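You operate a simulated robot arm through the tools that you are given. There is no shell and no other tool. Be economical: measure what you need, move in short steps, check, and stop when the job is done.

The job below is to be done with a simulated robot arm. You get a single attempt, and the scene is never put back.

TASK
Unlock the shims and slide them out, then pull the black-wheeled axle and rack it.

It is judged by the outcome, as a careful person would: the job done as asked, and still so three seconds after it is handed in. It fails if anything else is knocked over, pushed out of place, dropped, spilled or broken.

THE ROBOT
A 6-joint arm with a two-finger parallel gripper, fixed in place. Base frame: the origin is at the foot of the arm, x ahead of it, y to its left, z up; the work surface is at about z = 74. Readings come in cm, degrees, newtons and seconds.
With the tool pointing down near the work surface it reaches from about 20 to 64 cm from the base axis. Its first joint turns from -66.0 to 66.0 degrees. Payload 2.7 kg.
The TCP is the grasp point between the finger pads, 2.3 cm short of the fingertips. In the tool frame z runs along the fingers and y along their closing line. The gripper opens to 9.4 cm. The fingers are 3.8 cm wide and 1 cm thick; the gripper's body (5.4 by 9.6 cm) begins 3.9 cm behind the TCP.
Orientation is that of the tool frame in the base frame, as a unit quaternion [w, x, y, z]. With the fingers straight down and closing along the base's y, the tool's x points along the base's -x, its y along +y and its z along -z.

THE INTERFACE
- The arm moves only by the tool jog_arm. Its argument "commands" is text: rows parted by semicolons, each of 7 numbers parted by spaces: the turn, a rotation vector about the tool's x, y, z in degrees, then the shift along the tool's x, y, z in m, then the opening, from 0 (shut) to 1 (fully open). In form: rx ry rz dx dy dz fingers; .... A call has 1 to 10 rows; each row is the pose to reach, as a shift and turn from the pose commanded when the call began, along the tool's axes at that moment. A row lasts 0.2 s, in which the tool goes at most 5 cm and 8.6 degrees; a call with a longer step from one row to the next is refused whole, and so is a gripper value outside its range. Where a pose cannot be reached the arm comes as near as it can. A force on the tool above 40 N (or 10 N above the force at the start of the call, whichever is more), or a blocked arm, ends the call early, and 0.2 s more pass. The fingers move at their own pace (about 4.5 cm/s each) and stop on an object; they squeeze with about 30 N. The grip force told is the motor's: it shows also when the fingers shut on nothing. Time passes only in rows, and 0.2 s behind the last, so rows that repeat a pose let the fingers close. The reply holds the time, the measured pose of the TCP, the force on the tool along the base axes, the opening and the grip force, in the units named above and with some noise, and new pictures: "show" is both (left out), scene, wrist or none.
- Cameras (640 x 400 px; columns grow to the right, rows downward): "scene" is fixed at [5.24, -41.83, 140.72]; the picture's right is [0.93, -0.38, 0.00], its down [-0.21, -0.51, -0.83] and it looks along [0.31, 0.77, -0.55] (base axes); focal length 343 px, centre (320, 200). "wrist" rides on the gripper at [8.7, 1.6, -7.5] in the tool frame; the picture's right is [-0.18, 0.98, 0.00], its down [-0.58, -0.11, -0.81] and it looks along [-0.79, -0.15, 0.59] (tool axes); focal length 243 px, centre (320, 200). There is no depth. A picture from a camera that has moved, and an enlarged one, comes with that camera's place and axes in the base frame and with its lens.
- close_up(camera, box): a new picture of the part [left, top, right, bottom] of that camera's present view, enlarged. It takes no simulated time.
- close_job(): hands the job in; it is judged then, once.

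Go step by step. Nothing tells you positions but the pictures and the camera data: compare them with the known pose of the tool, close in by small moves and look again before you grip or let go. The budget is 120 turns and 200 pictures, counting those below and the enlarged ones. Unless the task says otherwise, let go and move clear before handing in, and close with one line.

The tools are called after "Call:" as a command line: name --argument value ..., lists and objects as JSON in quotes. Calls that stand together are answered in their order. jog_arm: Moves the arm, as the interface text tells. Its arguments: {"type":"object","properties":{"commands":{"type":"string"},"show":{"type":"string","enum":["both","scene","wrist","none"]}},"required":["commands"]} The other tools are called the same way: close_up (camera, box) takes an enlarged picture of a part of a camera's view; close_job () hands the job in.

At the start:

```text
t: 0.0
eef_pos: [33.69, 12.79, 108.44]
tool_rot: [0.001, -0.001, 1.0, 0.001]
wrist_force: [0.5, -0.5, 1.0]
opening: 9.36
gripper_force: 0.0
```

scene: 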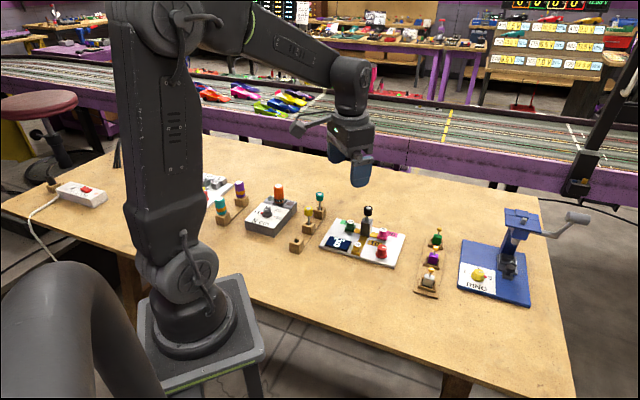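
wrist: 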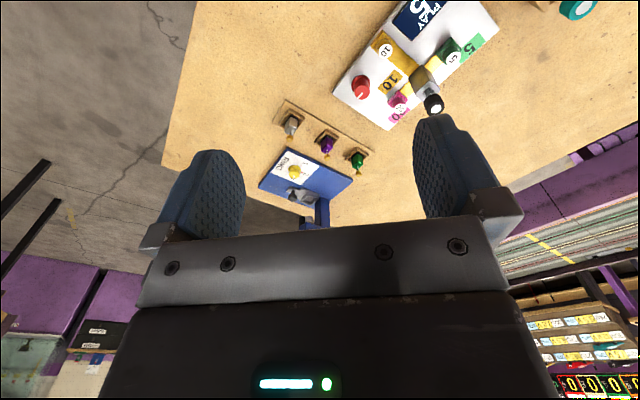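

I see a bench with several fixtures; I need enlarged views to find the shims, lock and black-wheeled axle.

Call:
close_up --camera "scene" --box '[180, 160, 340, 260]'

Call:
close_up --camera "scene" --box '[300, 190, 420, 270]'

Call:
close_up --camera "scene" --box '[400, 190, 600, 315]'

Call:
close_up --camera "wrist" --box '[240, 0, 520, 240]'

```text
4.00 times, centred on (260, 210) of scene
camera zoom: at [5.24, -41.83, 140.72], right [0.93, -0.38, 0.0], down [-0.21, -0.51, -0.83], along [0.31, 0.77, -0.55], focal length 1374 px, centre (560, 160)
```

zoom: 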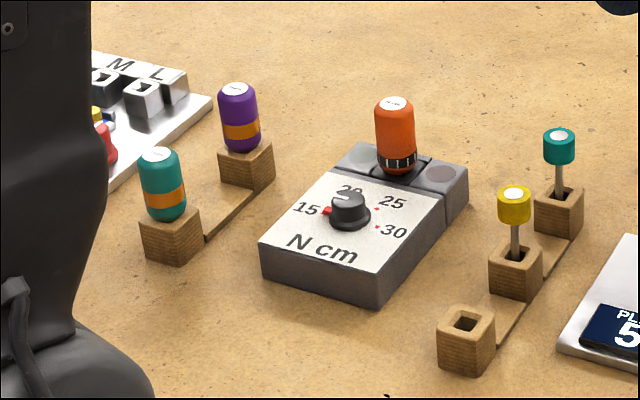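

```text
5.00 times, centred on (360, 230) of scene
camera zoom: at [5.24, -41.83, 140.72], right [0.93, -0.38, 0.0], down [-0.21, -0.51, -0.83], along [0.31, 0.77, -0.55], focal length 1717 px, centre (120, 50)
```

zoom: 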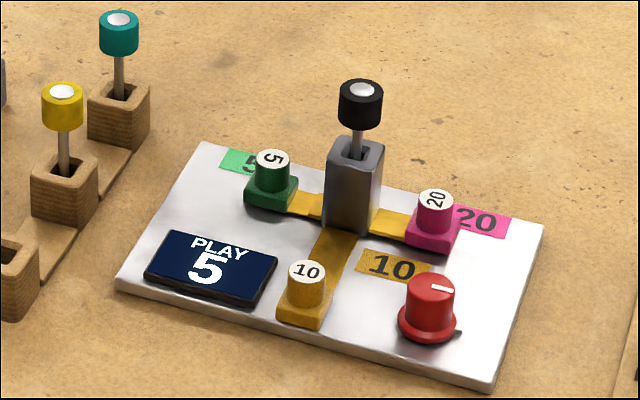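

```text
3.20 times, centred on (500, 252) of scene
camera zoom: at [5.24, -41.83, 140.72], right [0.93, -0.38, 0.0], down [-0.21, -0.51, -0.83], along [0.31, 0.77, -0.55], focal length 1099 px, centre (-256, 32)
```

zoom: 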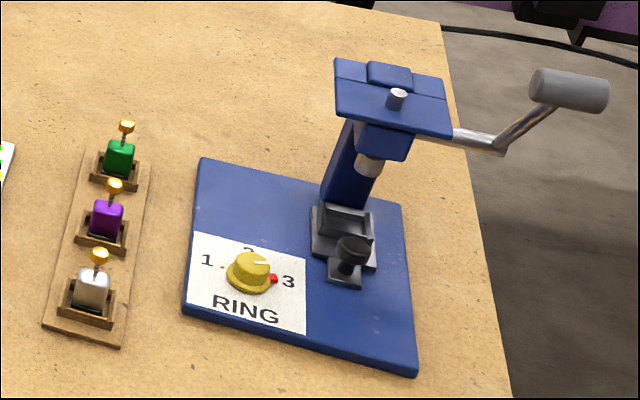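

```text
1.67 times, centred on (380, 120) of wrist
camera zoom: at [25.04, 14.35, 115.86], right [0.18, 0.98, 0.0], down [0.58, -0.11, 0.81], along [0.79, -0.15, -0.59], focal length 404 px, centre (220, 333)
```

zoom: 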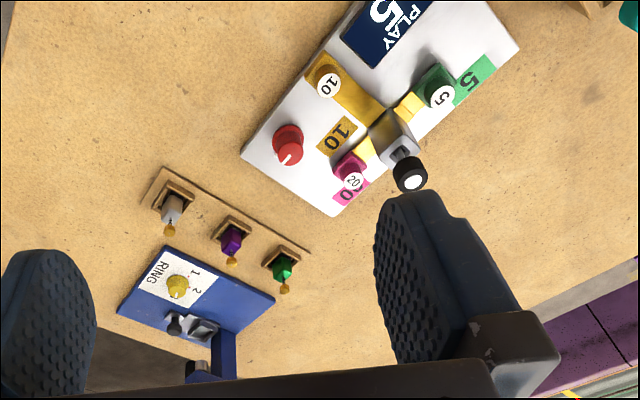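

The fixture with the black-wheeled axle has a grey post at roughly (47, 26), three knobbed shims and a red dial. I'll move the wrist camera above it for a closer look.

Call:
jog_arm --commands "0 0 0 -0.02 0.03 0.016 1; 0 0 0 -0.04 0.06 0.032 1; 0 0 0 -0.06 0.09 0.05 1; 0 0 0 -0.08 0.12 0.068 1; 0 0 0 -0.096 0.142 0.084 1; 0 0 0 -0.096 0.142 0.084 1"

```text
t: 1.4
eef_pos: [43.27, 27.15, 100.15]
tool_rot: [0.001, -0.001, 1.0, 0.001]
wrist_force: [-0.1, -0.7, -1.0]
opening: 9.42
gripper_force: 0.1
camera wrist: at [34.68, 28.71, 107.58], right [0.18, 0.98, 0.0], down [0.58, -0.11, 0.81], along [0.79, -0.15, -0.59], focal length 243 px, centre (320, 200)
```

scene: 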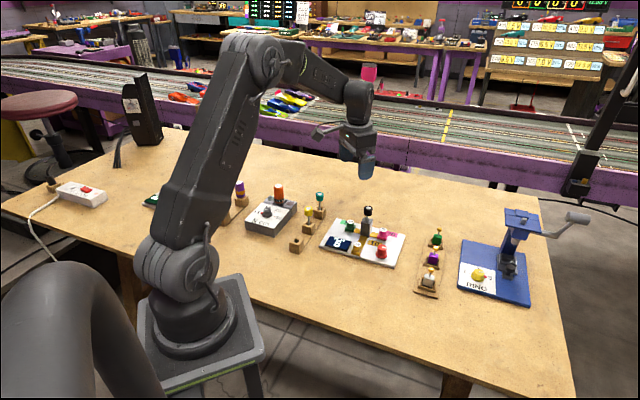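
wrist: 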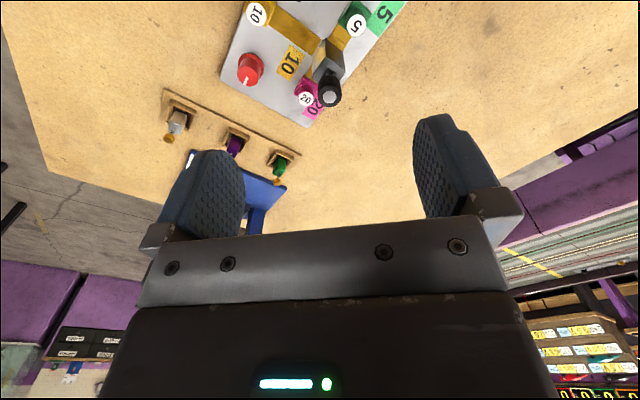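

The fixture sits at the top of the view, so I'll back off along x to bring it to the middle.

Call:
jog_arm --commands "0 0 0 0.045 -0.01 0 1; 0 0 0 0.09 -0.02 0 1; 0 0 0 0.09 -0.02 0 1" --show "none"

Call:
close_up --camera "wrist" --box '[200, 0, 420, 140]'

```text
t: 2.2
eef_pos: [34.16, 25.02, 100.02]
tool_rot: [0.001, -0.002, 1.0, 0.0]
wrist_force: [0.0, -0.4, 0.5]
opening: 9.43
gripper_force: 0.1
```

```text
2.86 times, centred on (310, 70) of wrist
camera zoom: at [25.51, 26.61, 107.41], right [0.18, 0.98, 0.0], down [0.58, -0.11, 0.81], along [0.79, -0.15, -0.59], focal length 693 px, centre (349, 571)
```

zoom: 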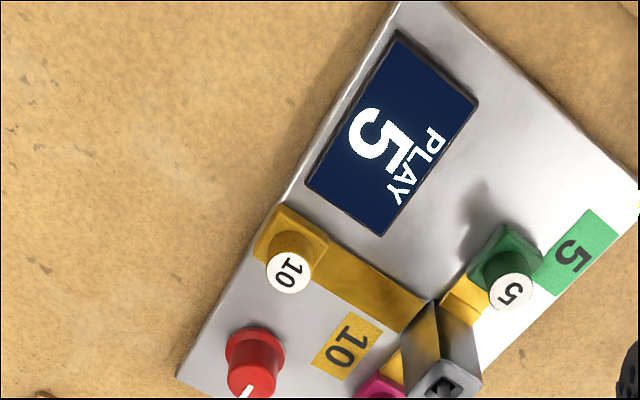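

I need the lower part of that view too.

Call:
close_up --camera "wrist" --box '[240, 60, 420, 180]'

Call:
close_up --camera "scene" --box '[315, 200, 411, 268]'

```text
3.33 times, centred on (330, 120) of wrist
camera zoom: at [25.51, 26.61, 107.41], right [0.18, 0.98, 0.0], down [0.58, -0.11, 0.81], along [0.79, -0.15, -0.59], focal length 809 px, centre (287, 467)
```

zoom: 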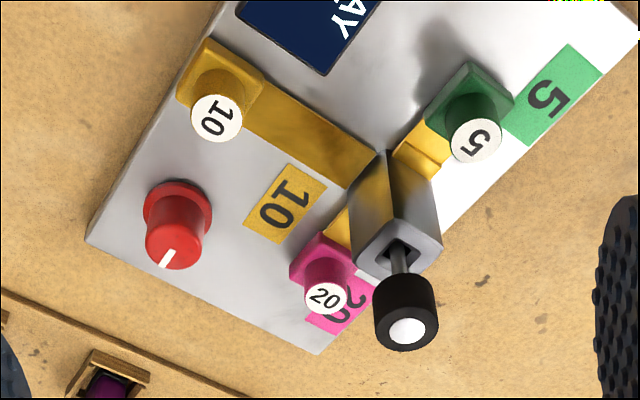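

```text
5.88 times, centred on (363, 234) of scene
camera zoom: at [5.23, -41.83, 140.72], right [0.93, -0.38, 0.0], down [-0.21, -0.51, -0.83], along [0.31, 0.77, -0.55], focal length 2020 px, centre (67, 0)
```

zoom: 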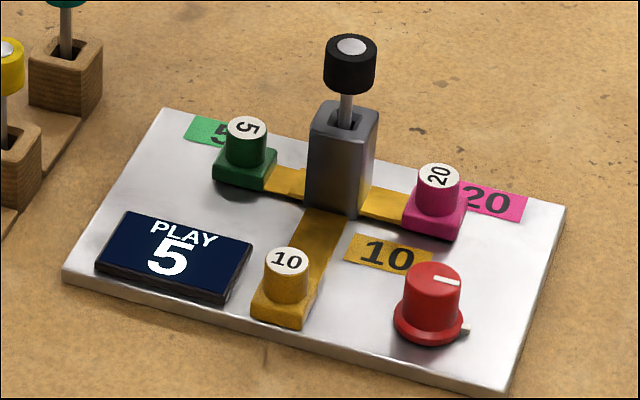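

Three shims (5, 10, 20) have brass blades running into the post. I'll look at the dial and display in detail.

Call:
close_up --camera "wrist" --box '[270, 100, 320, 146]'

Call:
close_up --camera "scene" --box '[365, 235, 405, 263]'

Call:
close_up --camera "scene" --box '[340, 215, 400, 252]'

```text
8.70 times, centred on (295, 123) of wrist
camera zoom: at [25.51, 26.61, 107.41], right [0.18, 0.98, 0.0], down [0.58, -0.11, 0.81], along [0.79, -0.15, -0.59], focal length 2110 px, centre (537, 870)
```

zoom: 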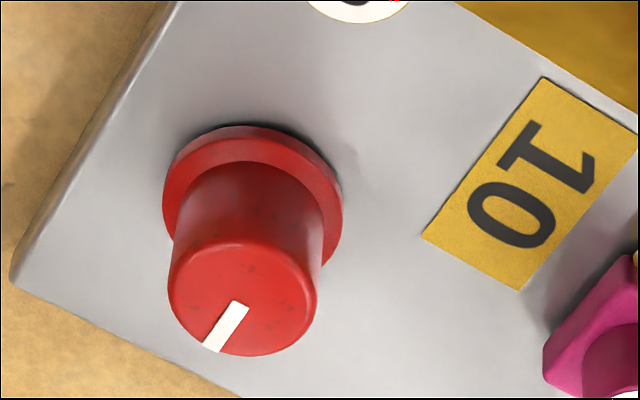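

```text
14.29 times, centred on (385, 249) of scene
camera zoom: at [5.23, -41.83, 140.72], right [0.93, -0.38, 0.0], down [-0.21, -0.51, -0.83], along [0.31, 0.77, -0.55], focal length 4906 px, centre (-609, -500)
```

zoom: 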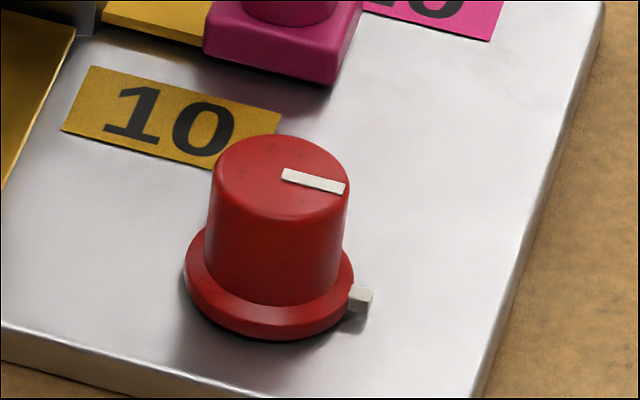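

```text
10.67 times, centred on (370, 234) of scene
camera zoom: at [5.23, -41.83, 140.72], right [0.93, -0.38, 0.0], down [-0.21, -0.51, -0.83], along [0.31, 0.77, -0.55], focal length 3663 px, centre (-213, -157)
```

zoom: 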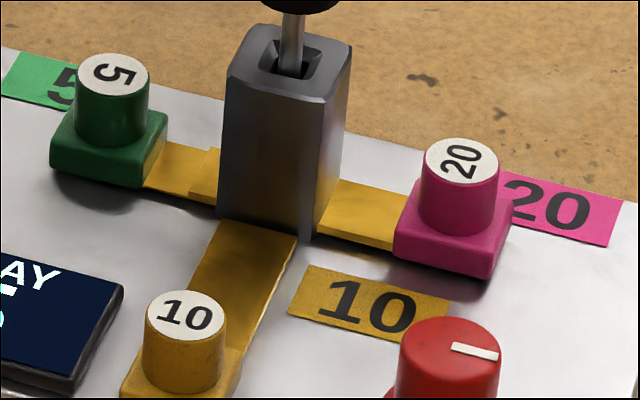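

The plate is turned 45°. I place the red dial at about (47.5, 17.5, top 78.4), the axle at (47.8, 27.2), green shim (44, 30.6), pink (51, 23.7) and yellow (41.5, 21). I'll go above the dial.

Call:
jog_arm --commands "0 0 0 -0.027 -0.015 0.02 0.9; 0 0 0 -0.054 -0.03 0.04 0.8; 0 0 0 -0.08 -0.045 0.06 0.6; 0 0 0 -0.107 -0.06 0.08 0.6; 0 0 0 -0.133 -0.075 0.1 0.6; 0 0 0 -0.133 -0.075 0.14 0.6; 0 0 0 -0.133 -0.075 0.14 0.6"

Call:
close_up --camera "scene" --box '[315, 180, 427, 250]'

```text
t: 3.8
eef_pos: [47.78, 17.36, 86.07]
tool_rot: [0.001, -0.001, 1.0, 0.001]
wrist_force: [-0.1, -0.3, -0.4]
opening: 5.64
gripper_force: 0.0
camera wrist: at [39.06, 18.93, 93.47], right [0.18, 0.98, 0.0], down [0.58, -0.11, 0.81], along [0.79, -0.15, -0.59], focal length 243 px, centre (320, 200)
```

scene: 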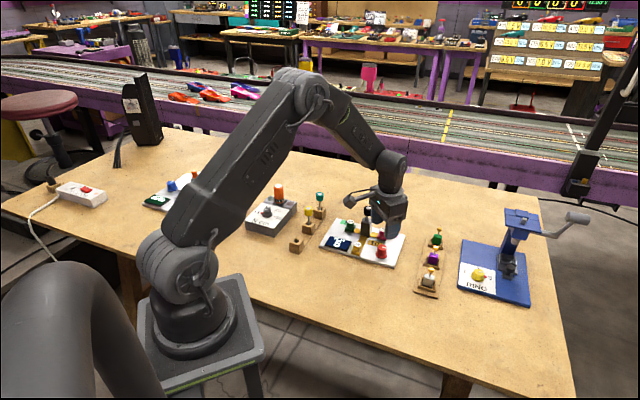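
wrist: 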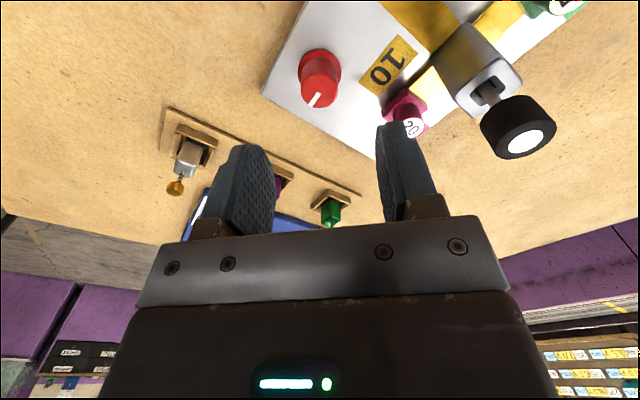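

```text
5.71 times, centred on (371, 215) of scene
camera zoom: at [5.24, -41.83, 140.72], right [0.93, -0.38, 0.0], down [-0.21, -0.51, -0.83], along [0.31, 0.77, -0.55], focal length 1962 px, centre (29, 114)
```

zoom: 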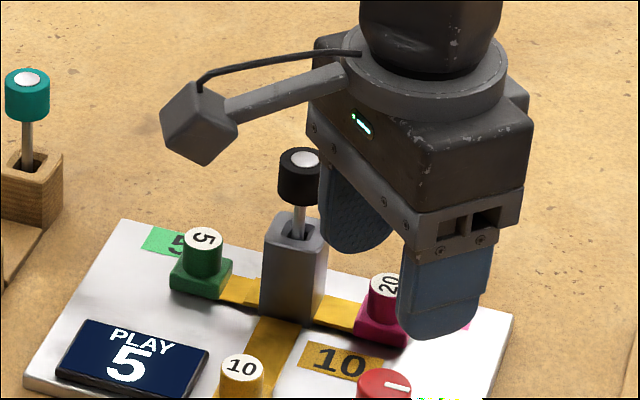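

Dial top confirmed at about (47.55, 17.3). Descending around it and closing.

Call:
jog_arm --commands "0 0 0 0.002 0 0.03 0.6; 0 0 0 0.002 0 0.06 0.6; 0 0 0 0.002 0 0.076 0.6; 0 0 0 0.002 0 0.076 0.6" --show "none"

Call:
close_up --camera "scene" --box '[325, 190, 437, 270]'

Call:
close_up --camera "wrist" --box '[160, 0, 480, 230]'

```text
t: 4.8
eef_pos: [47.42, 17.69, 78.41]
tool_rot: [0.001, -0.001, 1.0, 0.001]
wrist_force: [0.6, -0.5, 0.3]
opening: 5.63
gripper_force: 0.0
```

```text
5.00 times, centred on (381, 230) of scene
camera zoom: at [5.24, -41.83, 140.72], right [0.93, -0.38, 0.0], down [-0.21, -0.51, -0.83], along [0.31, 0.77, -0.55], focal length 1717 px, centre (15, 50)
```

zoom: 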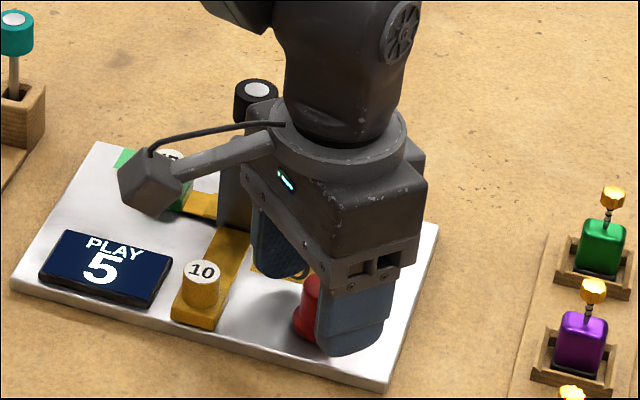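

```text
1.74 times, centred on (320, 115) of wrist
camera zoom: at [38.79, 19.16, 85.81], right [0.18, 0.98, 0.0], down [0.58, -0.11, 0.81], along [0.79, -0.15, -0.59], focal length 422 px, centre (320, 348)
```

zoom: 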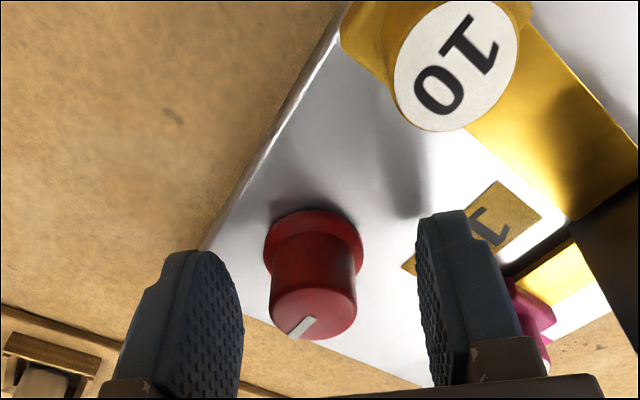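

The dial is between the fingers. Closing on it.

Call:
jog_arm --commands "0 0 0 0 -0.002 0 0.3; 0 0 0 0 -0.002 0 0.1; 0 0 0 0 -0.002 0 0.1; 0 0 0 0 -0.002 0 0.1" --show "none"

Call:
close_up --camera "wrist" --box '[160, 0, 480, 230]'

```text
t: 5.8
eef_pos: [47.48, 17.46, 78.51]
tool_rot: [0.0, 0.0, 1.0, 0.0]
wrist_force: [0.8, -10.3, 0.6]
opening: 2.49
gripper_force: 45.0
```

```text
1.74 times, centred on (320, 115) of wrist
camera zoom: at [38.77, 18.89, 85.85], right [0.18, 0.98, 0.0], down [0.58, -0.11, 0.81], along [0.79, -0.15, -0.59], focal length 422 px, centre (320, 348)
```

zoom: 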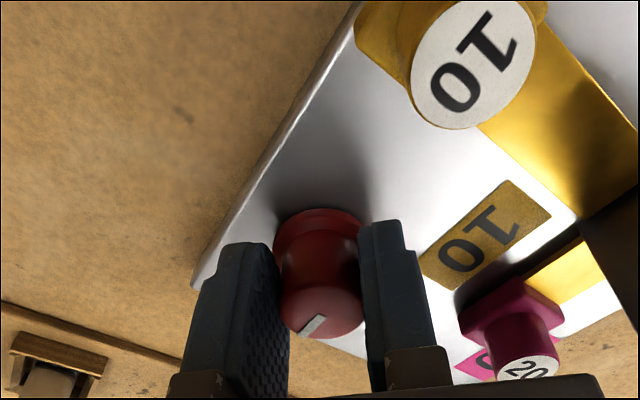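

Gripped at 2.5 cm. I'll try turning counter-clockwise a bit (this also swings the camera arm away from the axle).

Call:
jog_arm --commands "0 0 -8 0 -0.001 0 0.1; 0 0 -16 0 -0.001 0 0.1; 0 0 -24 0 -0.001 0 0.1; 0 0 -30 0 -0.001 0 0.1; 0 0 -30 0 -0.001 0 0.1" --show "none"

Call:
close_up --camera "wrist" --box '[160, 0, 480, 230]'

Call:
close_up --camera "scene" --box '[325, 190, 437, 270]'

```text
t: 7.0
eef_pos: [47.51, 17.05, 78.39]
tool_rot: [0.0, -0.26, 0.966, 0.0]
wrist_force: [25.1, -17.9, -21.1]
opening: 2.49
gripper_force: 45.1
```

```text
1.74 times, centred on (320, 115) of wrist
camera zoom: at [39.18, 14.11, 85.84], right [-0.33, 0.94, 0.0], down [0.56, 0.2, 0.81], along [0.76, 0.27, -0.59], focal length 422 px, centre (320, 348)
```

zoom: 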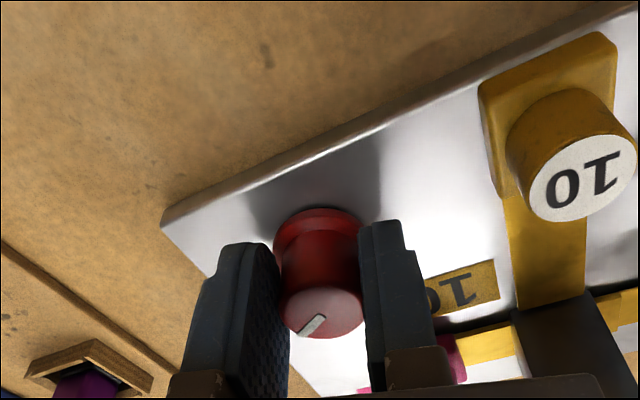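

```text
5.00 times, centred on (381, 230) of scene
camera zoom: at [5.32, -41.86, 140.71], right [0.93, -0.38, 0.0], down [-0.21, -0.51, -0.83], along [0.31, 0.77, -0.55], focal length 1717 px, centre (15, 50)
```

zoom: 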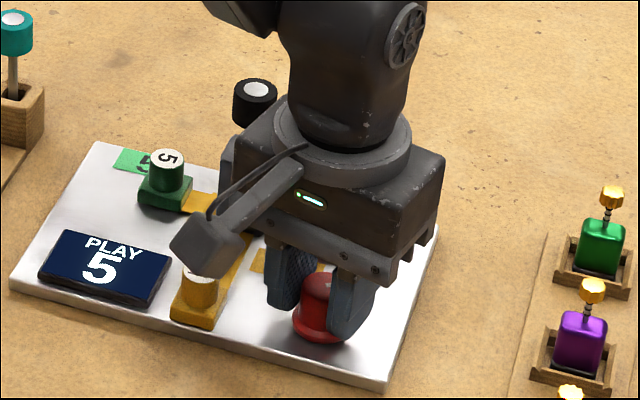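

The dial turned with the gripper. I'll relieve the sideways load and keep turning the same way.

Call:
jog_arm --commands "0 0 0 0 -0.002 -0.001 0.1; 0 0 -8 0 -0.002 -0.001 0.1; 0 0 -16 0 -0.002 -0.001 0.1; 0 0 -24 0 -0.002 -0.001 0.1; 0 0 -30 0 -0.002 -0.001 0.1; 0 0 -30 0 -0.002 -0.001 0.1" --show "none"

Call:
close_up --camera "wrist" --box '[160, 0, 480, 230]'

Call:
close_up --camera "scene" --box '[325, 190, 437, 270]'

```text
t: 8.4
eef_pos: [47.75, 16.85, 78.5]
tool_rot: [-0.001, -0.5, 0.866, 0.0]
wrist_force: [26.6, -15.2, -31.7]
opening: 2.52
gripper_force: 44.9
```

```text
1.74 times, centred on (320, 115) of wrist
camera zoom: at [41.94, 10.18, 85.88], right [-0.76, 0.65, 0.0], down [0.38, 0.45, 0.81], along [0.52, 0.61, -0.59], focal length 422 px, centre (320, 348)
```

zoom: 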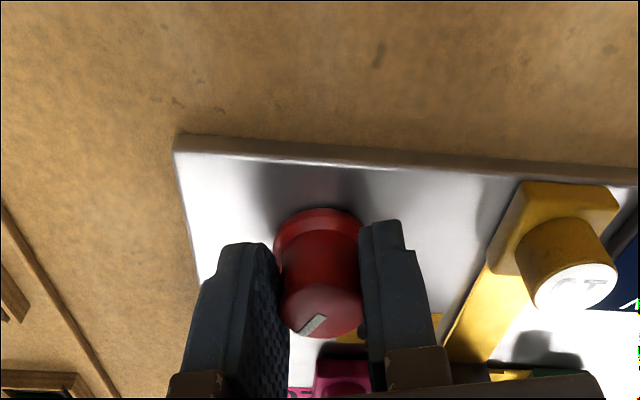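

```text
5.00 times, centred on (381, 230) of scene
camera zoom: at [5.34, -41.85, 140.71], right [0.93, -0.38, 0.0], down [-0.21, -0.51, -0.83], along [0.31, 0.77, -0.55], focal length 1717 px, centre (15, 50)
```

zoom: 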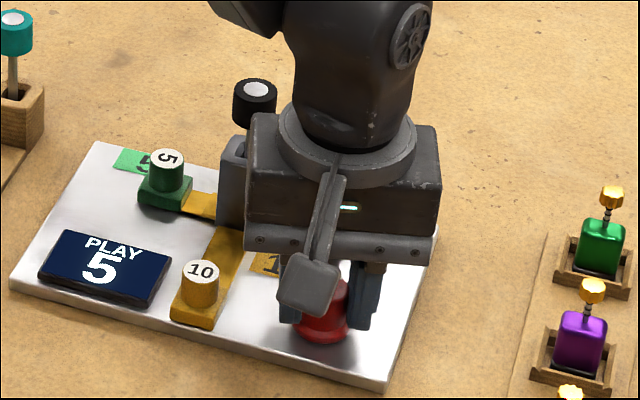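

The dial has turned 60° so far; there is some sideways load, so I'll test which shift relieves it.

Call:
jog_arm --commands "0 0 0 0 0.002 0.001 0.1; 0 0 0 0 0.003 0.001 0.1; 0 0 0 0 0.003 0.001 0.1" --show "none"

```text
t: 9.0
eef_pos: [47.56, 16.89, 78.55]
tool_rot: [0.003, -0.499, 0.867, -0.001]
wrist_force: [10.5, 0.8, -8.9]
opening: 2.48
gripper_force: 45.0
stopped in row 2: the force on the tool passed its limit (the readings are from after the stop); the commanded pose is now the measured one
```

Load is now small. Continuing the turn by 30° more.

Call:
jog_arm --commands "0 0 -8 0 0 0 0.1; 0 0 -16 0 0 0 0.1; 0 0 -24 0 0 0 0.1; 0 0 -30 0 0 0 0.1; 0 0 -30 0 0 0 0.1" --show "none"

Call:
close_up --camera "wrist" --box '[160, 0, 480, 230]'

Call:
close_up --camera "scene" --box '[325, 190, 437, 270]'

```text
t: 10.0
eef_pos: [47.89, 16.9, 78.4]
tool_rot: [0.004, -0.696, 0.718, -0.003]
wrist_force: [7.9, 0.4, -7.3]
opening: 2.48
gripper_force: 45.0
stopped in row 4: the force on the tool passed its limit (the readings are from after the stop); the commanded pose is now the measured one
```

```text
1.74 times, centred on (320, 115) of wrist
camera zoom: at [45.91, 8.2, 85.87], right [-0.98, 0.21, -0.01], down [0.12, 0.58, 0.81], along [0.18, 0.79, -0.59], focal length 422 px, centre (320, 348)
```

zoom: 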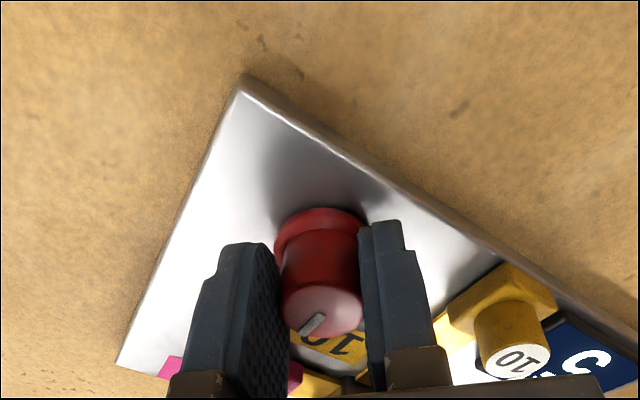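

```text
5.00 times, centred on (381, 230) of scene
camera zoom: at [5.27, -41.83, 140.72], right [0.93, -0.38, 0.0], down [-0.21, -0.51, -0.83], along [0.31, 0.77, -0.55], focal length 1717 px, centre (15, 50)
```

zoom: 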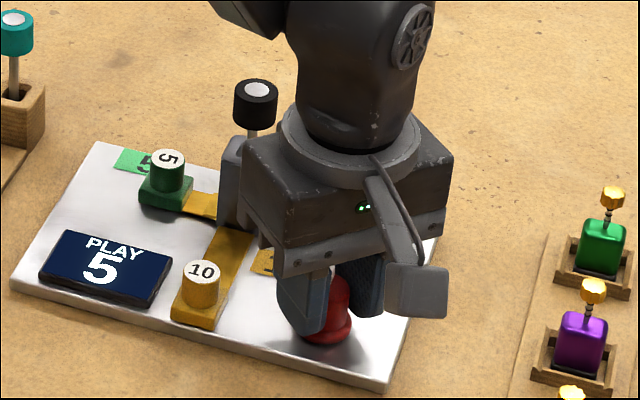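

About 88° turned and it seems to have met resistance. I'll release, rise and look.

Call:
jog_arm --commands "0 0 0 0 0 0 0.6; 0 0 0 0 0 0 0.6; 0 0 0 0 0 0 0.6; 0 0 0 0 0 -0.04 0.6; 0 0 0 0 0 -0.08 0.6; 0 0 0 0.045 0 -0.1 0.6; 0 0 0 0.08 0 -0.1 0.6; 0 0 0 0.08 0 -0.1 0.6" --show "wrist"

Call:
close_up --camera "scene" --box '[325, 200, 421, 268]'

```text
t: 11.8
eef_pos: [47.28, 8.83, 88.82]
tool_rot: [0.004, -0.697, 0.717, -0.003]
wrist_force: [-0.3, -0.4, 0.1]
opening: 5.64
gripper_force: 0.1
camera wrist: at [45.33, 0.22, 96.15], right [-0.98, 0.21, -0.01], down [0.12, 0.58, 0.81], along [0.18, 0.79, -0.59], focal length 243 px, centre (320, 200)
```

wrist: 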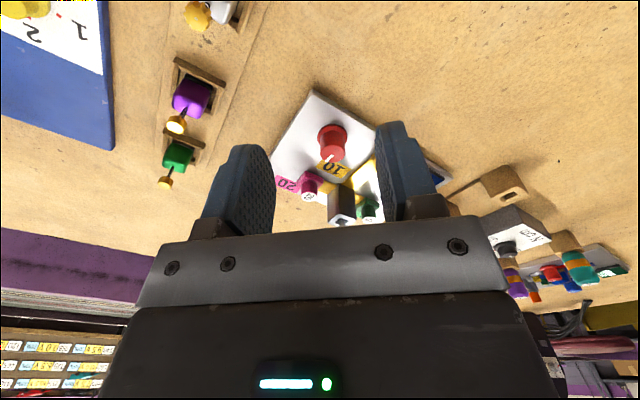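

```text
5.88 times, centred on (373, 234) of scene
camera zoom: at [5.23, -41.84, 140.72], right [0.93, -0.38, 0.0], down [-0.21, -0.51, -0.83], along [0.31, 0.77, -0.55], focal length 2020 px, centre (8, 0)
```

zoom: 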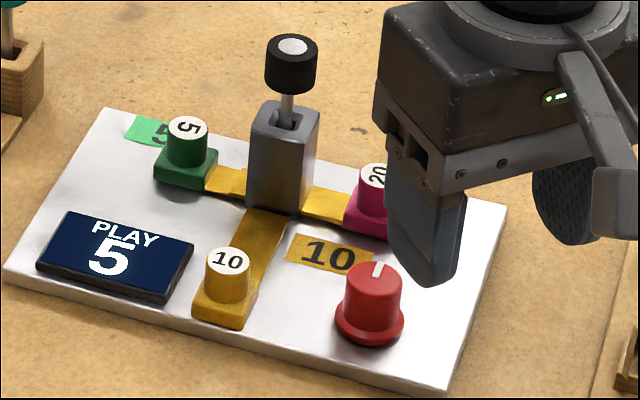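

The dial pointer turned 90°, with the tab turning along. Looking closer at it.

Call:
close_up --camera "wrist" --box '[265, 85, 395, 230]'

Call:
close_up --camera "scene" --box '[372, 240, 404, 262]'

```text
2.76 times, centred on (330, 158) of wrist
camera zoom: at [45.33, 0.22, 96.15], right [-0.98, 0.21, -0.01], down [0.12, 0.58, 0.81], along [0.18, 0.79, -0.59], focal length 669 px, centre (292, 317)
```

zoom: 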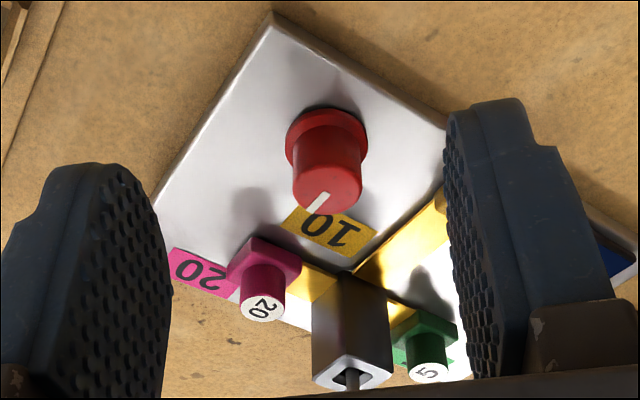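

```text
16.00 times, centred on (388, 251) of scene
camera zoom: at [5.23, -41.84, 140.72], right [0.93, -0.38, 0.0], down [-0.21, -0.51, -0.83], along [0.31, 0.77, -0.55], focal length 5494 px, centre (-768, -616)
```

zoom: 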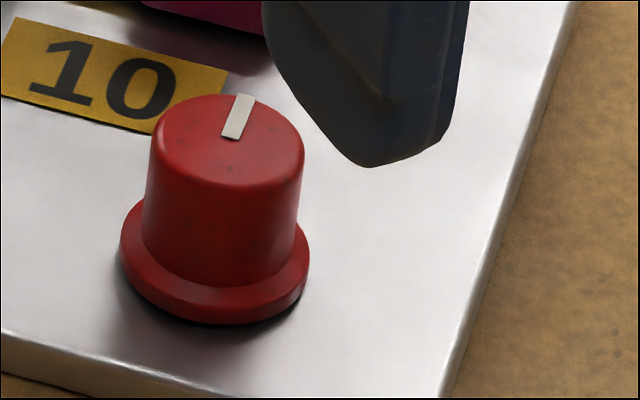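

The tab and pointer now face the post side after a 90° turn. Next I'll test a shim: move above the green "5" shim with the gripper closing across its slide direction.

Call:
jog_arm --commands "0 0 8 0 0 -0.042 0.6; 0 0 16 -0.02 0.004 -0.042 0.6; 0 0 24 -0.045 0.009 -0.042 0.6; 0 0 32 -0.07 0.014 -0.042 0.6; 0 0 40 -0.095 0.019 -0.042 0.6; 0 0 48 -0.12 0.024 -0.042 0.6; 0 0 56 -0.145 0.029 -0.042 0.6; 0 0 64 -0.17 0.034 -0.042 0.5; 0 0 72 -0.195 0.039 -0.042 0.5; 0 0 80 -0.221 0.044 -0.042 0.5" --show "none"

Call:
jog_arm --commands "0 0 8 0 0 0 0.5; 0 0 16 0 0 0 0.5; 0 0 24 0 0 0 0.5; 0 0 32 0 0 0 0.5; 0 0 40 0 0 0 0.5; 0 0 48 0 0 0 0.5; 0 0 53 0 0 0 0.5; 0 0 53 0 0 0 0.5" --show "wrist"

Call:
close_up --camera "scene" --box '[305, 190, 417, 270]'

```text
t: 14.0
eef_pos: [43.76, 31.18, 93.02]
tool_rot: [0.005, -0.072, 0.997, 0.0]
wrist_force: [0.2, 1.2, -0.6]
opening: 4.73
gripper_force: 0.1
```

```text
t: 15.8
eef_pos: [43.7, 31.03, 92.65]
tool_rot: [0.005, 0.38, 0.925, 0.002]
wrist_force: [-0.2, 0.8, -0.2]
opening: 4.69
gripper_force: 0.1
camera wrist: at [38.63, 38.24, 100.03], right [0.82, 0.57, 0.01], down [0.33, -0.49, 0.81], along [0.46, -0.66, -0.59], focal length 243 px, centre (320, 200)
```

wrist: 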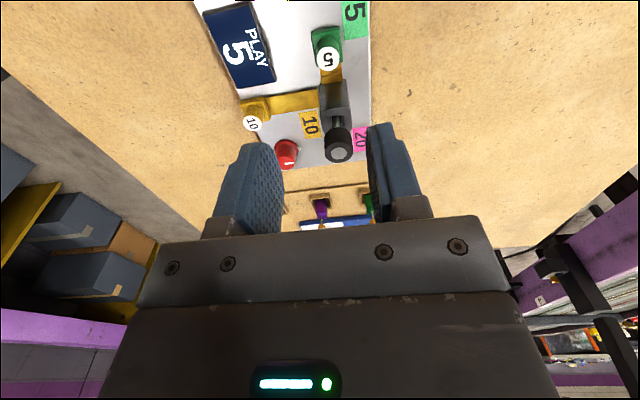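

```text
5.00 times, centred on (361, 230) of scene
camera zoom: at [5.24, -41.83, 140.72], right [0.93, -0.38, 0.0], down [-0.21, -0.51, -0.83], along [0.31, 0.77, -0.55], focal length 1717 px, centre (115, 50)
```

zoom: 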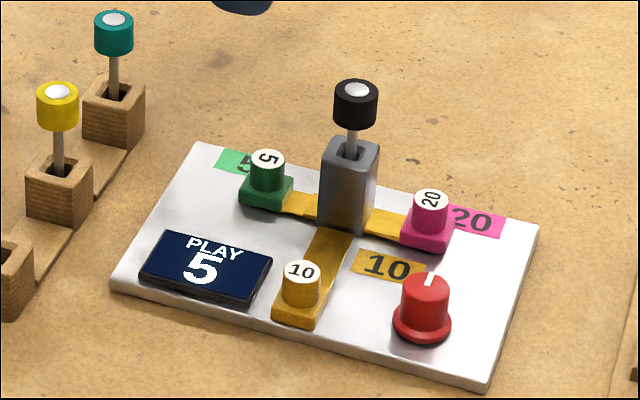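

Green knob is at about (44.6, 30.95), top 78.6. Descending straddling it, stopping with tips just above its base.

Call:
jog_arm --commands "0 0 0 -0.007 0.0055 0.04 0.5; 0 0 0 -0.007 0.0055 0.08 0.5; 0 0 0 -0.007 0.0055 0.11 0.5; 0 0 0 -0.007 0.0055 0.11 0.5" --show "wrist"

Call:
close_up --camera "scene" --box '[305, 180, 401, 240]'

```text
t: 16.8
eef_pos: [44.56, 30.94, 81.54]
tool_rot: [0.005, 0.379, 0.925, 0.002]
wrist_force: [0.6, -0.2, 0.3]
opening: 4.7
gripper_force: 0.1
camera wrist: at [39.45, 38.1, 88.94], right [0.82, 0.57, 0.01], down [0.33, -0.49, 0.81], along [0.47, -0.66, -0.59], focal length 243 px, centre (320, 200)
```

wrist: 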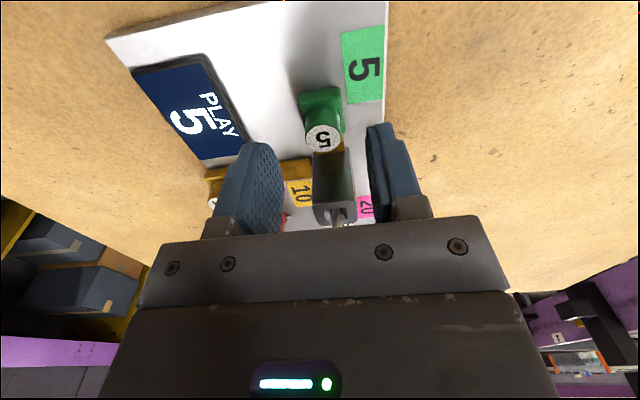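

```text
6.67 times, centred on (353, 210) of scene
camera zoom: at [5.24, -41.83, 140.72], right [0.93, -0.38, 0.0], down [-0.21, -0.51, -0.83], along [0.31, 0.77, -0.55], focal length 2289 px, centre (100, 133)
```

zoom: 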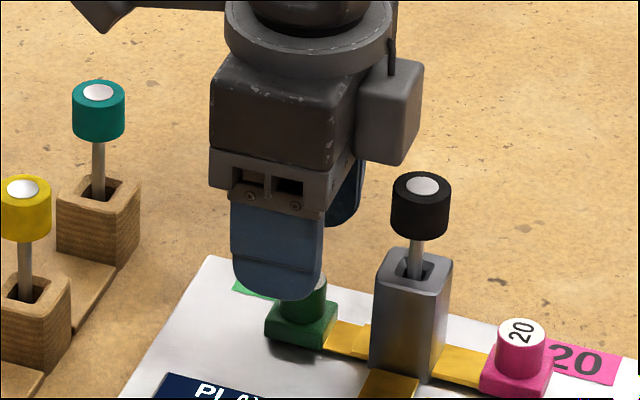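

Alignment is good. Descending the last bit and closing on the green knob.

Call:
jog_arm --commands "0 0 0 0 -0.001 0.014 0.5; 0 0 0 0 -0.001 0.027 0.5; 0 0 0 0 -0.001 0.027 0.3; 0 0 0 0 -0.001 0.027 0.1; 0 0 0 0 -0.001 0.027 0.1; 0 0 0 0 -0.001 0.027 0.1" --show "wrist"

Call:
close_up --camera "scene" --box '[305, 190, 401, 250]'

```text
t: 17.5
eef_pos: [44.82, 31.02, 79.68]
tool_rot: [0.007, 0.381, 0.924, 0.005]
wrist_force: [-2.2, -2.0, 8.3]
opening: 2.8
gripper_force: 0.0
stopped in row 3: the force on the tool passed its limit (the readings are from after the stop); the commanded pose is now the measured one
camera wrist: at [39.64, 38.22, 87.08], right [0.82, 0.57, 0.02], down [0.32, -0.49, 0.81], along [0.47, -0.66, -0.59], focal length 243 px, centre (320, 200)
```

wrist: 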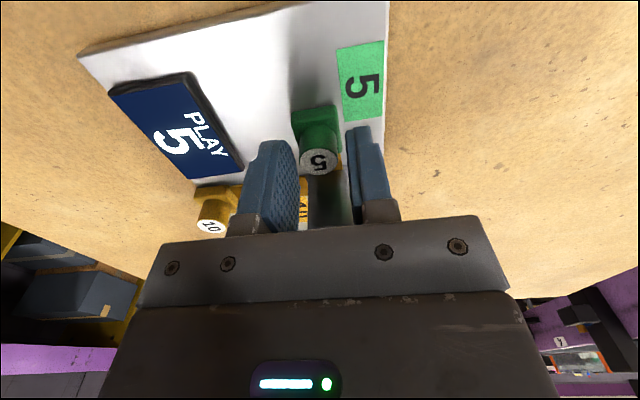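

```text
6.67 times, centred on (353, 220) of scene
camera zoom: at [5.22, -41.85, 140.72], right [0.93, -0.38, 0.0], down [-0.21, -0.51, -0.83], along [0.31, 0.77, -0.55], focal length 2289 px, centre (100, 67)
```

zoom: 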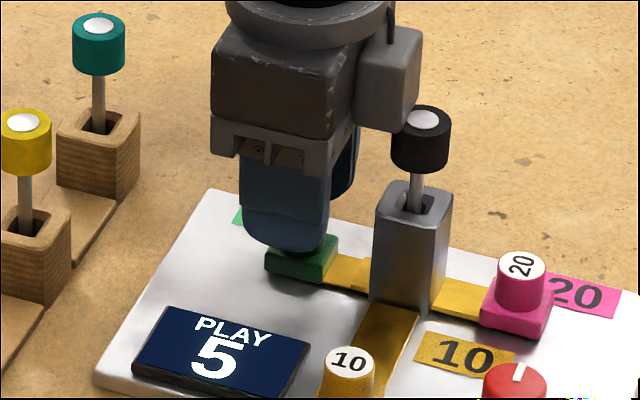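

Contact came a bit earlier than expected; I'll check whether it was the shim base or the axle wheel.

Call:
close_up --camera "scene" --box '[335, 190, 385, 222]'

Call:
close_up --camera "wrist" --box '[220, 100, 420, 230]'

```text
12.50 times, centred on (360, 206) of scene
camera zoom: at [5.22, -41.85, 140.72], right [0.93, -0.38, 0.0], down [-0.21, -0.51, -0.83], along [0.31, 0.77, -0.55], focal length 4292 px, centre (-180, 125)
```

zoom: 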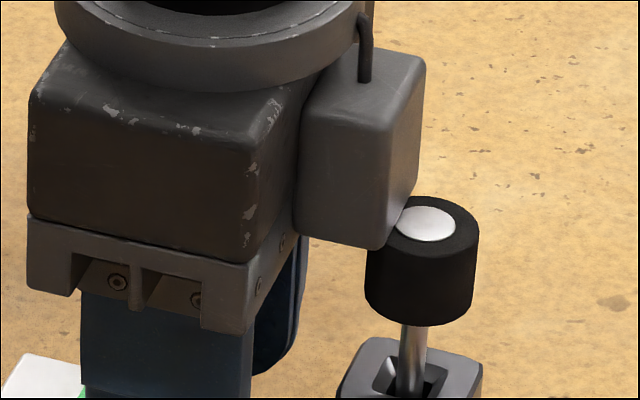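

```text
3.08 times, centred on (320, 165) of wrist
camera zoom: at [39.64, 38.22, 87.08], right [0.82, 0.57, 0.02], down [0.32, -0.49, 0.81], along [0.47, -0.66, -0.59], focal length 746 px, centre (320, 308)
```

zoom: 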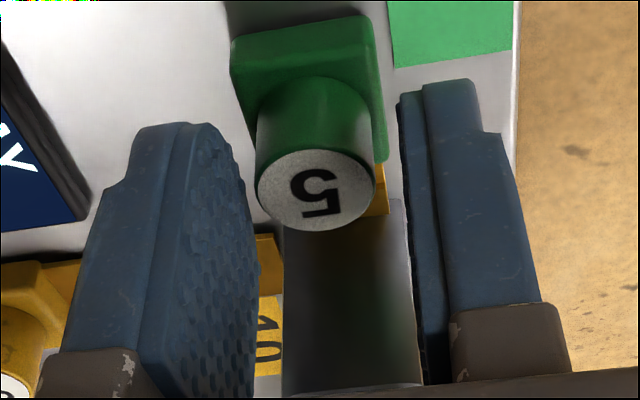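

The housing on the gripper's back came down on the axle's wheel (no harm visible). I'll rise, shift a little away, lean the tool 5° away from the axle and grip the knob higher.

Call:
jog_arm --commands "0 0 0 0 0 -0.01 0.45; 0 -5 0 0.006 -0.001 -0.01 0.45; 0 -5 0 0.006 -0.001 -0.01 0.45; 0 -5 0 0.006 -0.001 0.001 0.45; 0 -5 0 0.006 -0.001 0.002 0.45" --show "none"

Call:
close_up --camera "scene" --box '[325, 190, 385, 230]'

Call:
close_up --camera "wrist" --box '[220, 100, 420, 230]'

```text
t: 18.7
eef_pos: [44.3, 31.44, 79.48]
tool_rot: [0.047, 0.381, 0.923, -0.012]
wrist_force: [0.3, 0.1, -0.6]
opening: 4.24
gripper_force: 0.0
```

```text
10.00 times, centred on (355, 210) of scene
camera zoom: at [5.24, -41.83, 140.72], right [0.93, -0.38, 0.0], down [-0.21, -0.51, -0.83], along [0.31, 0.77, -0.55], focal length 3434 px, centre (-30, 100)
```

zoom: 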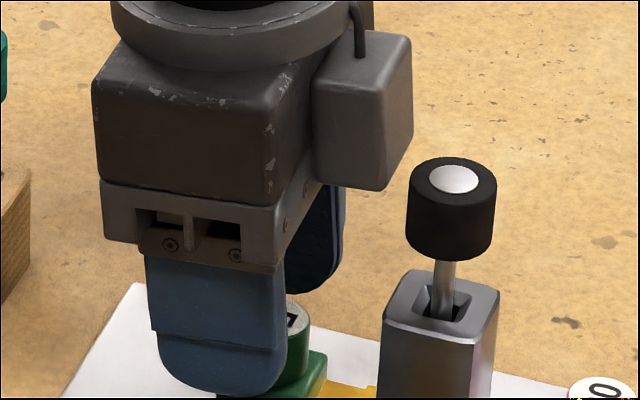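

```text
3.08 times, centred on (320, 165) of wrist
camera zoom: at [38.77, 38.99, 86.01], right [0.82, 0.57, 0.03], down [0.27, -0.44, 0.86], along [0.5, -0.7, -0.52], focal length 746 px, centre (320, 308)
```

zoom: 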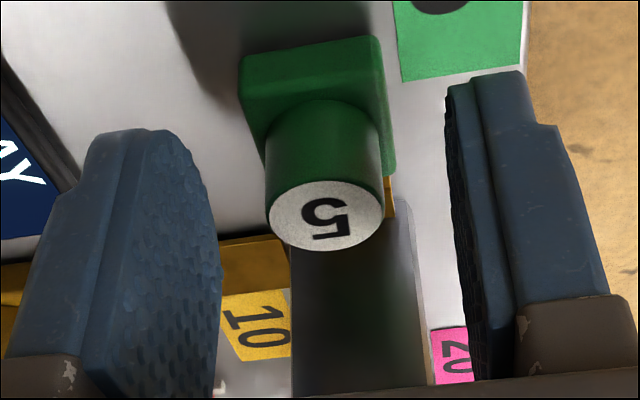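

Clear of the wheel now. Small correction toward the knob and close.

Call:
jog_arm --commands "0 0 0 -0.003 -0.002 0.002 0.45; 0 0 0 -0.003 -0.002 0.002 0.3; 0 0 0 -0.003 -0.002 0.002 0.1; 0 0 0 -0.003 -0.002 0.002 0.1; 0 0 0 -0.003 -0.002 0.002 0.1" --show "none"

Call:
close_up --camera "wrist" --box '[220, 100, 420, 230]'

```text
t: 19.9
eef_pos: [44.43, 31.08, 79.28]
tool_rot: [0.049, 0.38, 0.924, -0.009]
wrist_force: [15.3, 17.4, -9.9]
opening: 2.08
gripper_force: 44.9
```

```text
3.08 times, centred on (320, 165) of wrist
camera zoom: at [38.93, 38.68, 85.83], right [0.82, 0.57, 0.04], down [0.27, -0.44, 0.86], along [0.5, -0.69, -0.52], focal length 746 px, centre (320, 308)
```

zoom: 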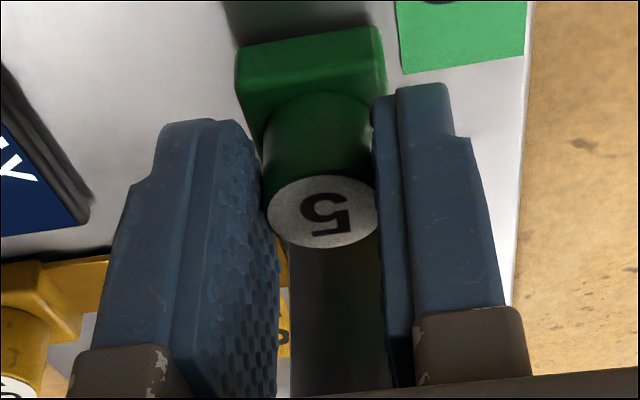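

Gripped at 2.1 cm. Pulling gently outward along the slide direction.

Call:
jog_arm --commands "0 0 0 0.003 0.001 -0.0003 0.1; 0 0 0 0.006 0.001 -0.0005 0.1; 0 0 0 0.01 0.001 -0.0009 0.1; 0 0 0 0.01 0.001 -0.0009 0.1" --show "none"

Call:
close_up --camera "scene" --box '[315, 190, 411, 258]'

```text
t: 20.9
eef_pos: [43.76, 31.84, 79.3]
tool_rot: [0.048, 0.381, 0.923, -0.011]
wrist_force: [13.4, 11.6, -1.1]
opening: 2.03
gripper_force: 46.0
```

```text
5.88 times, centred on (363, 224) of scene
camera zoom: at [5.27, -41.81, 140.73], right [0.93, -0.38, 0.0], down [-0.21, -0.51, -0.83], along [0.31, 0.77, -0.55], focal length 2020 px, centre (67, 59)
```

zoom: 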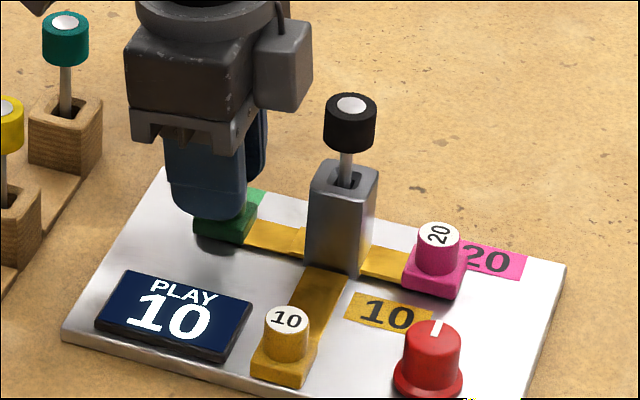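

It slides, and the display now reads 10. Pulling green further until it's fully out.

Call:
jog_arm --commands "0 0 0 0.004 0.001 -0.0003 0.1; 0 0 0 0.008 0.001 -0.0007 0.1; 0 0 0 0.012 0.001 -0.001 0.1; 0 0 0 0.012 0.001 -0.001 0.1" --show "none"

Call:
close_up --camera "scene" --box '[305, 190, 401, 258]'

```text
t: 21.9
eef_pos: [42.98, 32.66, 79.27]
tool_rot: [0.047, 0.381, 0.923, -0.011]
wrist_force: [1.2, 1.1, 21.1]
opening: 2.03
gripper_force: 44.9
```

```text
5.88 times, centred on (353, 224) of scene
camera zoom: at [5.21, -41.85, 140.71], right [0.93, -0.38, 0.0], down [-0.21, -0.51, -0.83], along [0.31, 0.77, -0.55], focal length 2020 px, centre (126, 59)
```

zoom: 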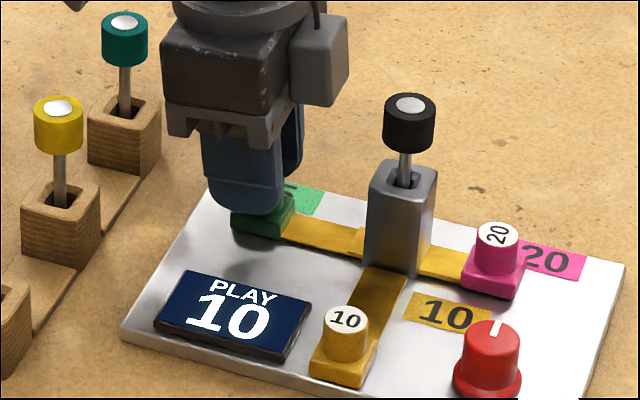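

Still sliding; green is 2.1 cm out. Continuing a bit to find the end of travel.

Call:
jog_arm --commands "0 0 0 0.003 0.001 -0.002 0.1; 0 0 0 0.007 0.001 -0.003 0.1; 0 0 0 0.011 0.001 -0.003 0.1; 0 0 0 0.015 0.001 -0.0035 0.1; 0 0 0 0.015 0.001 -0.0035 0.1" --show "none"

Call:
close_up --camera "scene" --box '[305, 190, 401, 258]'

```text
t: 23.1
eef_pos: [41.79, 33.88, 79.15]
tool_rot: [0.046, 0.381, 0.923, -0.013]
wrist_force: [3.1, 1.9, 7.0]
opening: 2.04
gripper_force: 44.8
```

```text
5.88 times, centred on (353, 224) of scene
camera zoom: at [5.23, -41.84, 140.72], right [0.93, -0.38, 0.0], down [-0.21, -0.51, -0.83], along [0.31, 0.77, -0.55], focal length 2020 px, centre (126, 59)
```

zoom: 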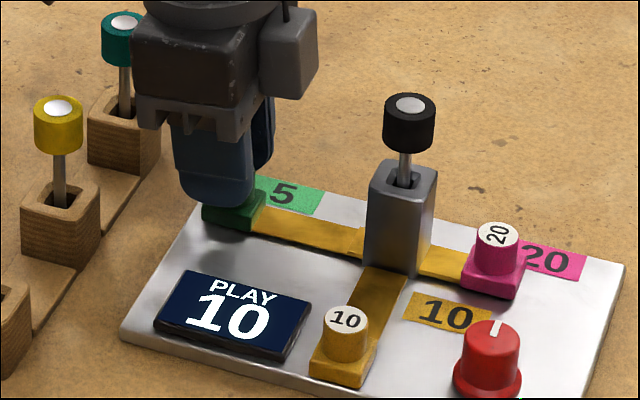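

Green now sits as far out as yellow does, with label "5" exposed. Inspecting where blades end and whether yellow is already out.

Call:
close_up --camera "scene" --box '[336, 218, 384, 252]'

Call:
close_up --camera "wrist" --box '[150, 0, 450, 220]'

```text
11.76 times, centred on (360, 235) of scene
camera zoom: at [5.23, -41.84, 140.72], right [0.93, -0.38, 0.0], down [-0.21, -0.51, -0.83], along [0.31, 0.77, -0.55], focal length 4040 px, centre (-151, -212)
```

zoom: 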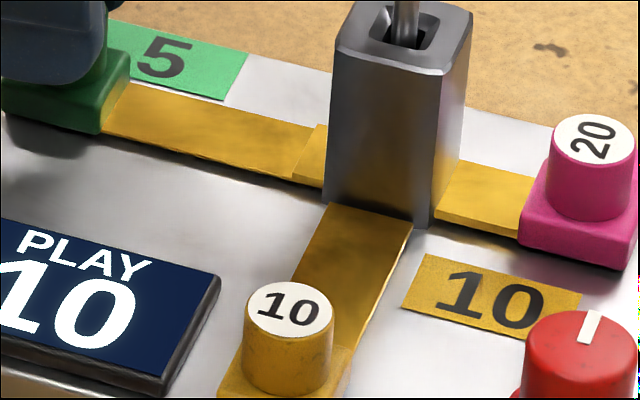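

```text
1.82 times, centred on (300, 110) of wrist
camera zoom: at [36.28, 41.44, 85.83], right [0.82, 0.57, 0.03], down [0.27, -0.44, 0.86], along [0.5, -0.7, -0.52], focal length 441 px, centre (356, 364)
```

zoom: 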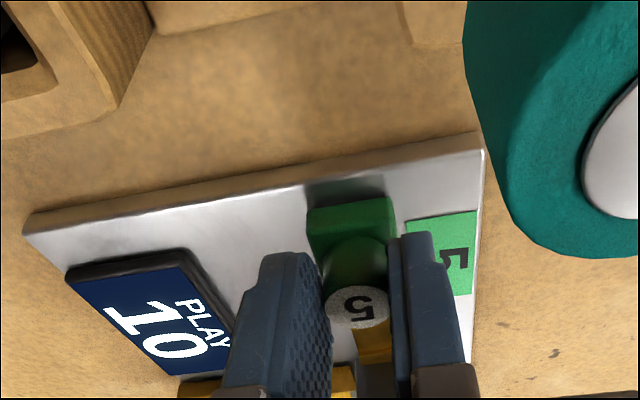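

The teal axle's wheel is near the camera but lower; a last careful 0.6 cm pull to feel for the end stop.

Call:
jog_arm --commands "0 0 0 0.003 0 -0.0003 0.1; 0 0 0 0.006 0 -0.0005 0.1; 0 0 0 0.006 0 -0.0005 0.1" --show "none"

Call:
close_up --camera "scene" --box '[295, 180, 391, 248]'

```text
t: 23.9
eef_pos: [41.63, 34.0, 79.17]
tool_rot: [0.048, 0.382, 0.923, -0.013]
wrist_force: [31.8, -14.8, -9.4]
opening: 2.01
gripper_force: 44.8
```

```text
5.88 times, centred on (343, 214) of scene
camera zoom: at [5.31, -41.86, 140.71], right [0.93, -0.38, 0.0], down [-0.21, -0.51, -0.83], along [0.31, 0.77, -0.55], focal length 2020 px, centre (185, 118)
```

zoom: 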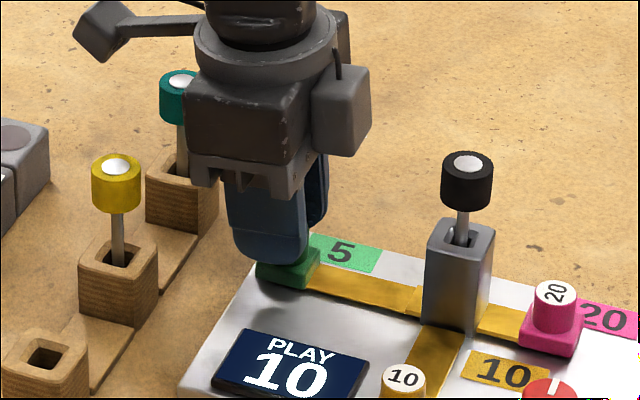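

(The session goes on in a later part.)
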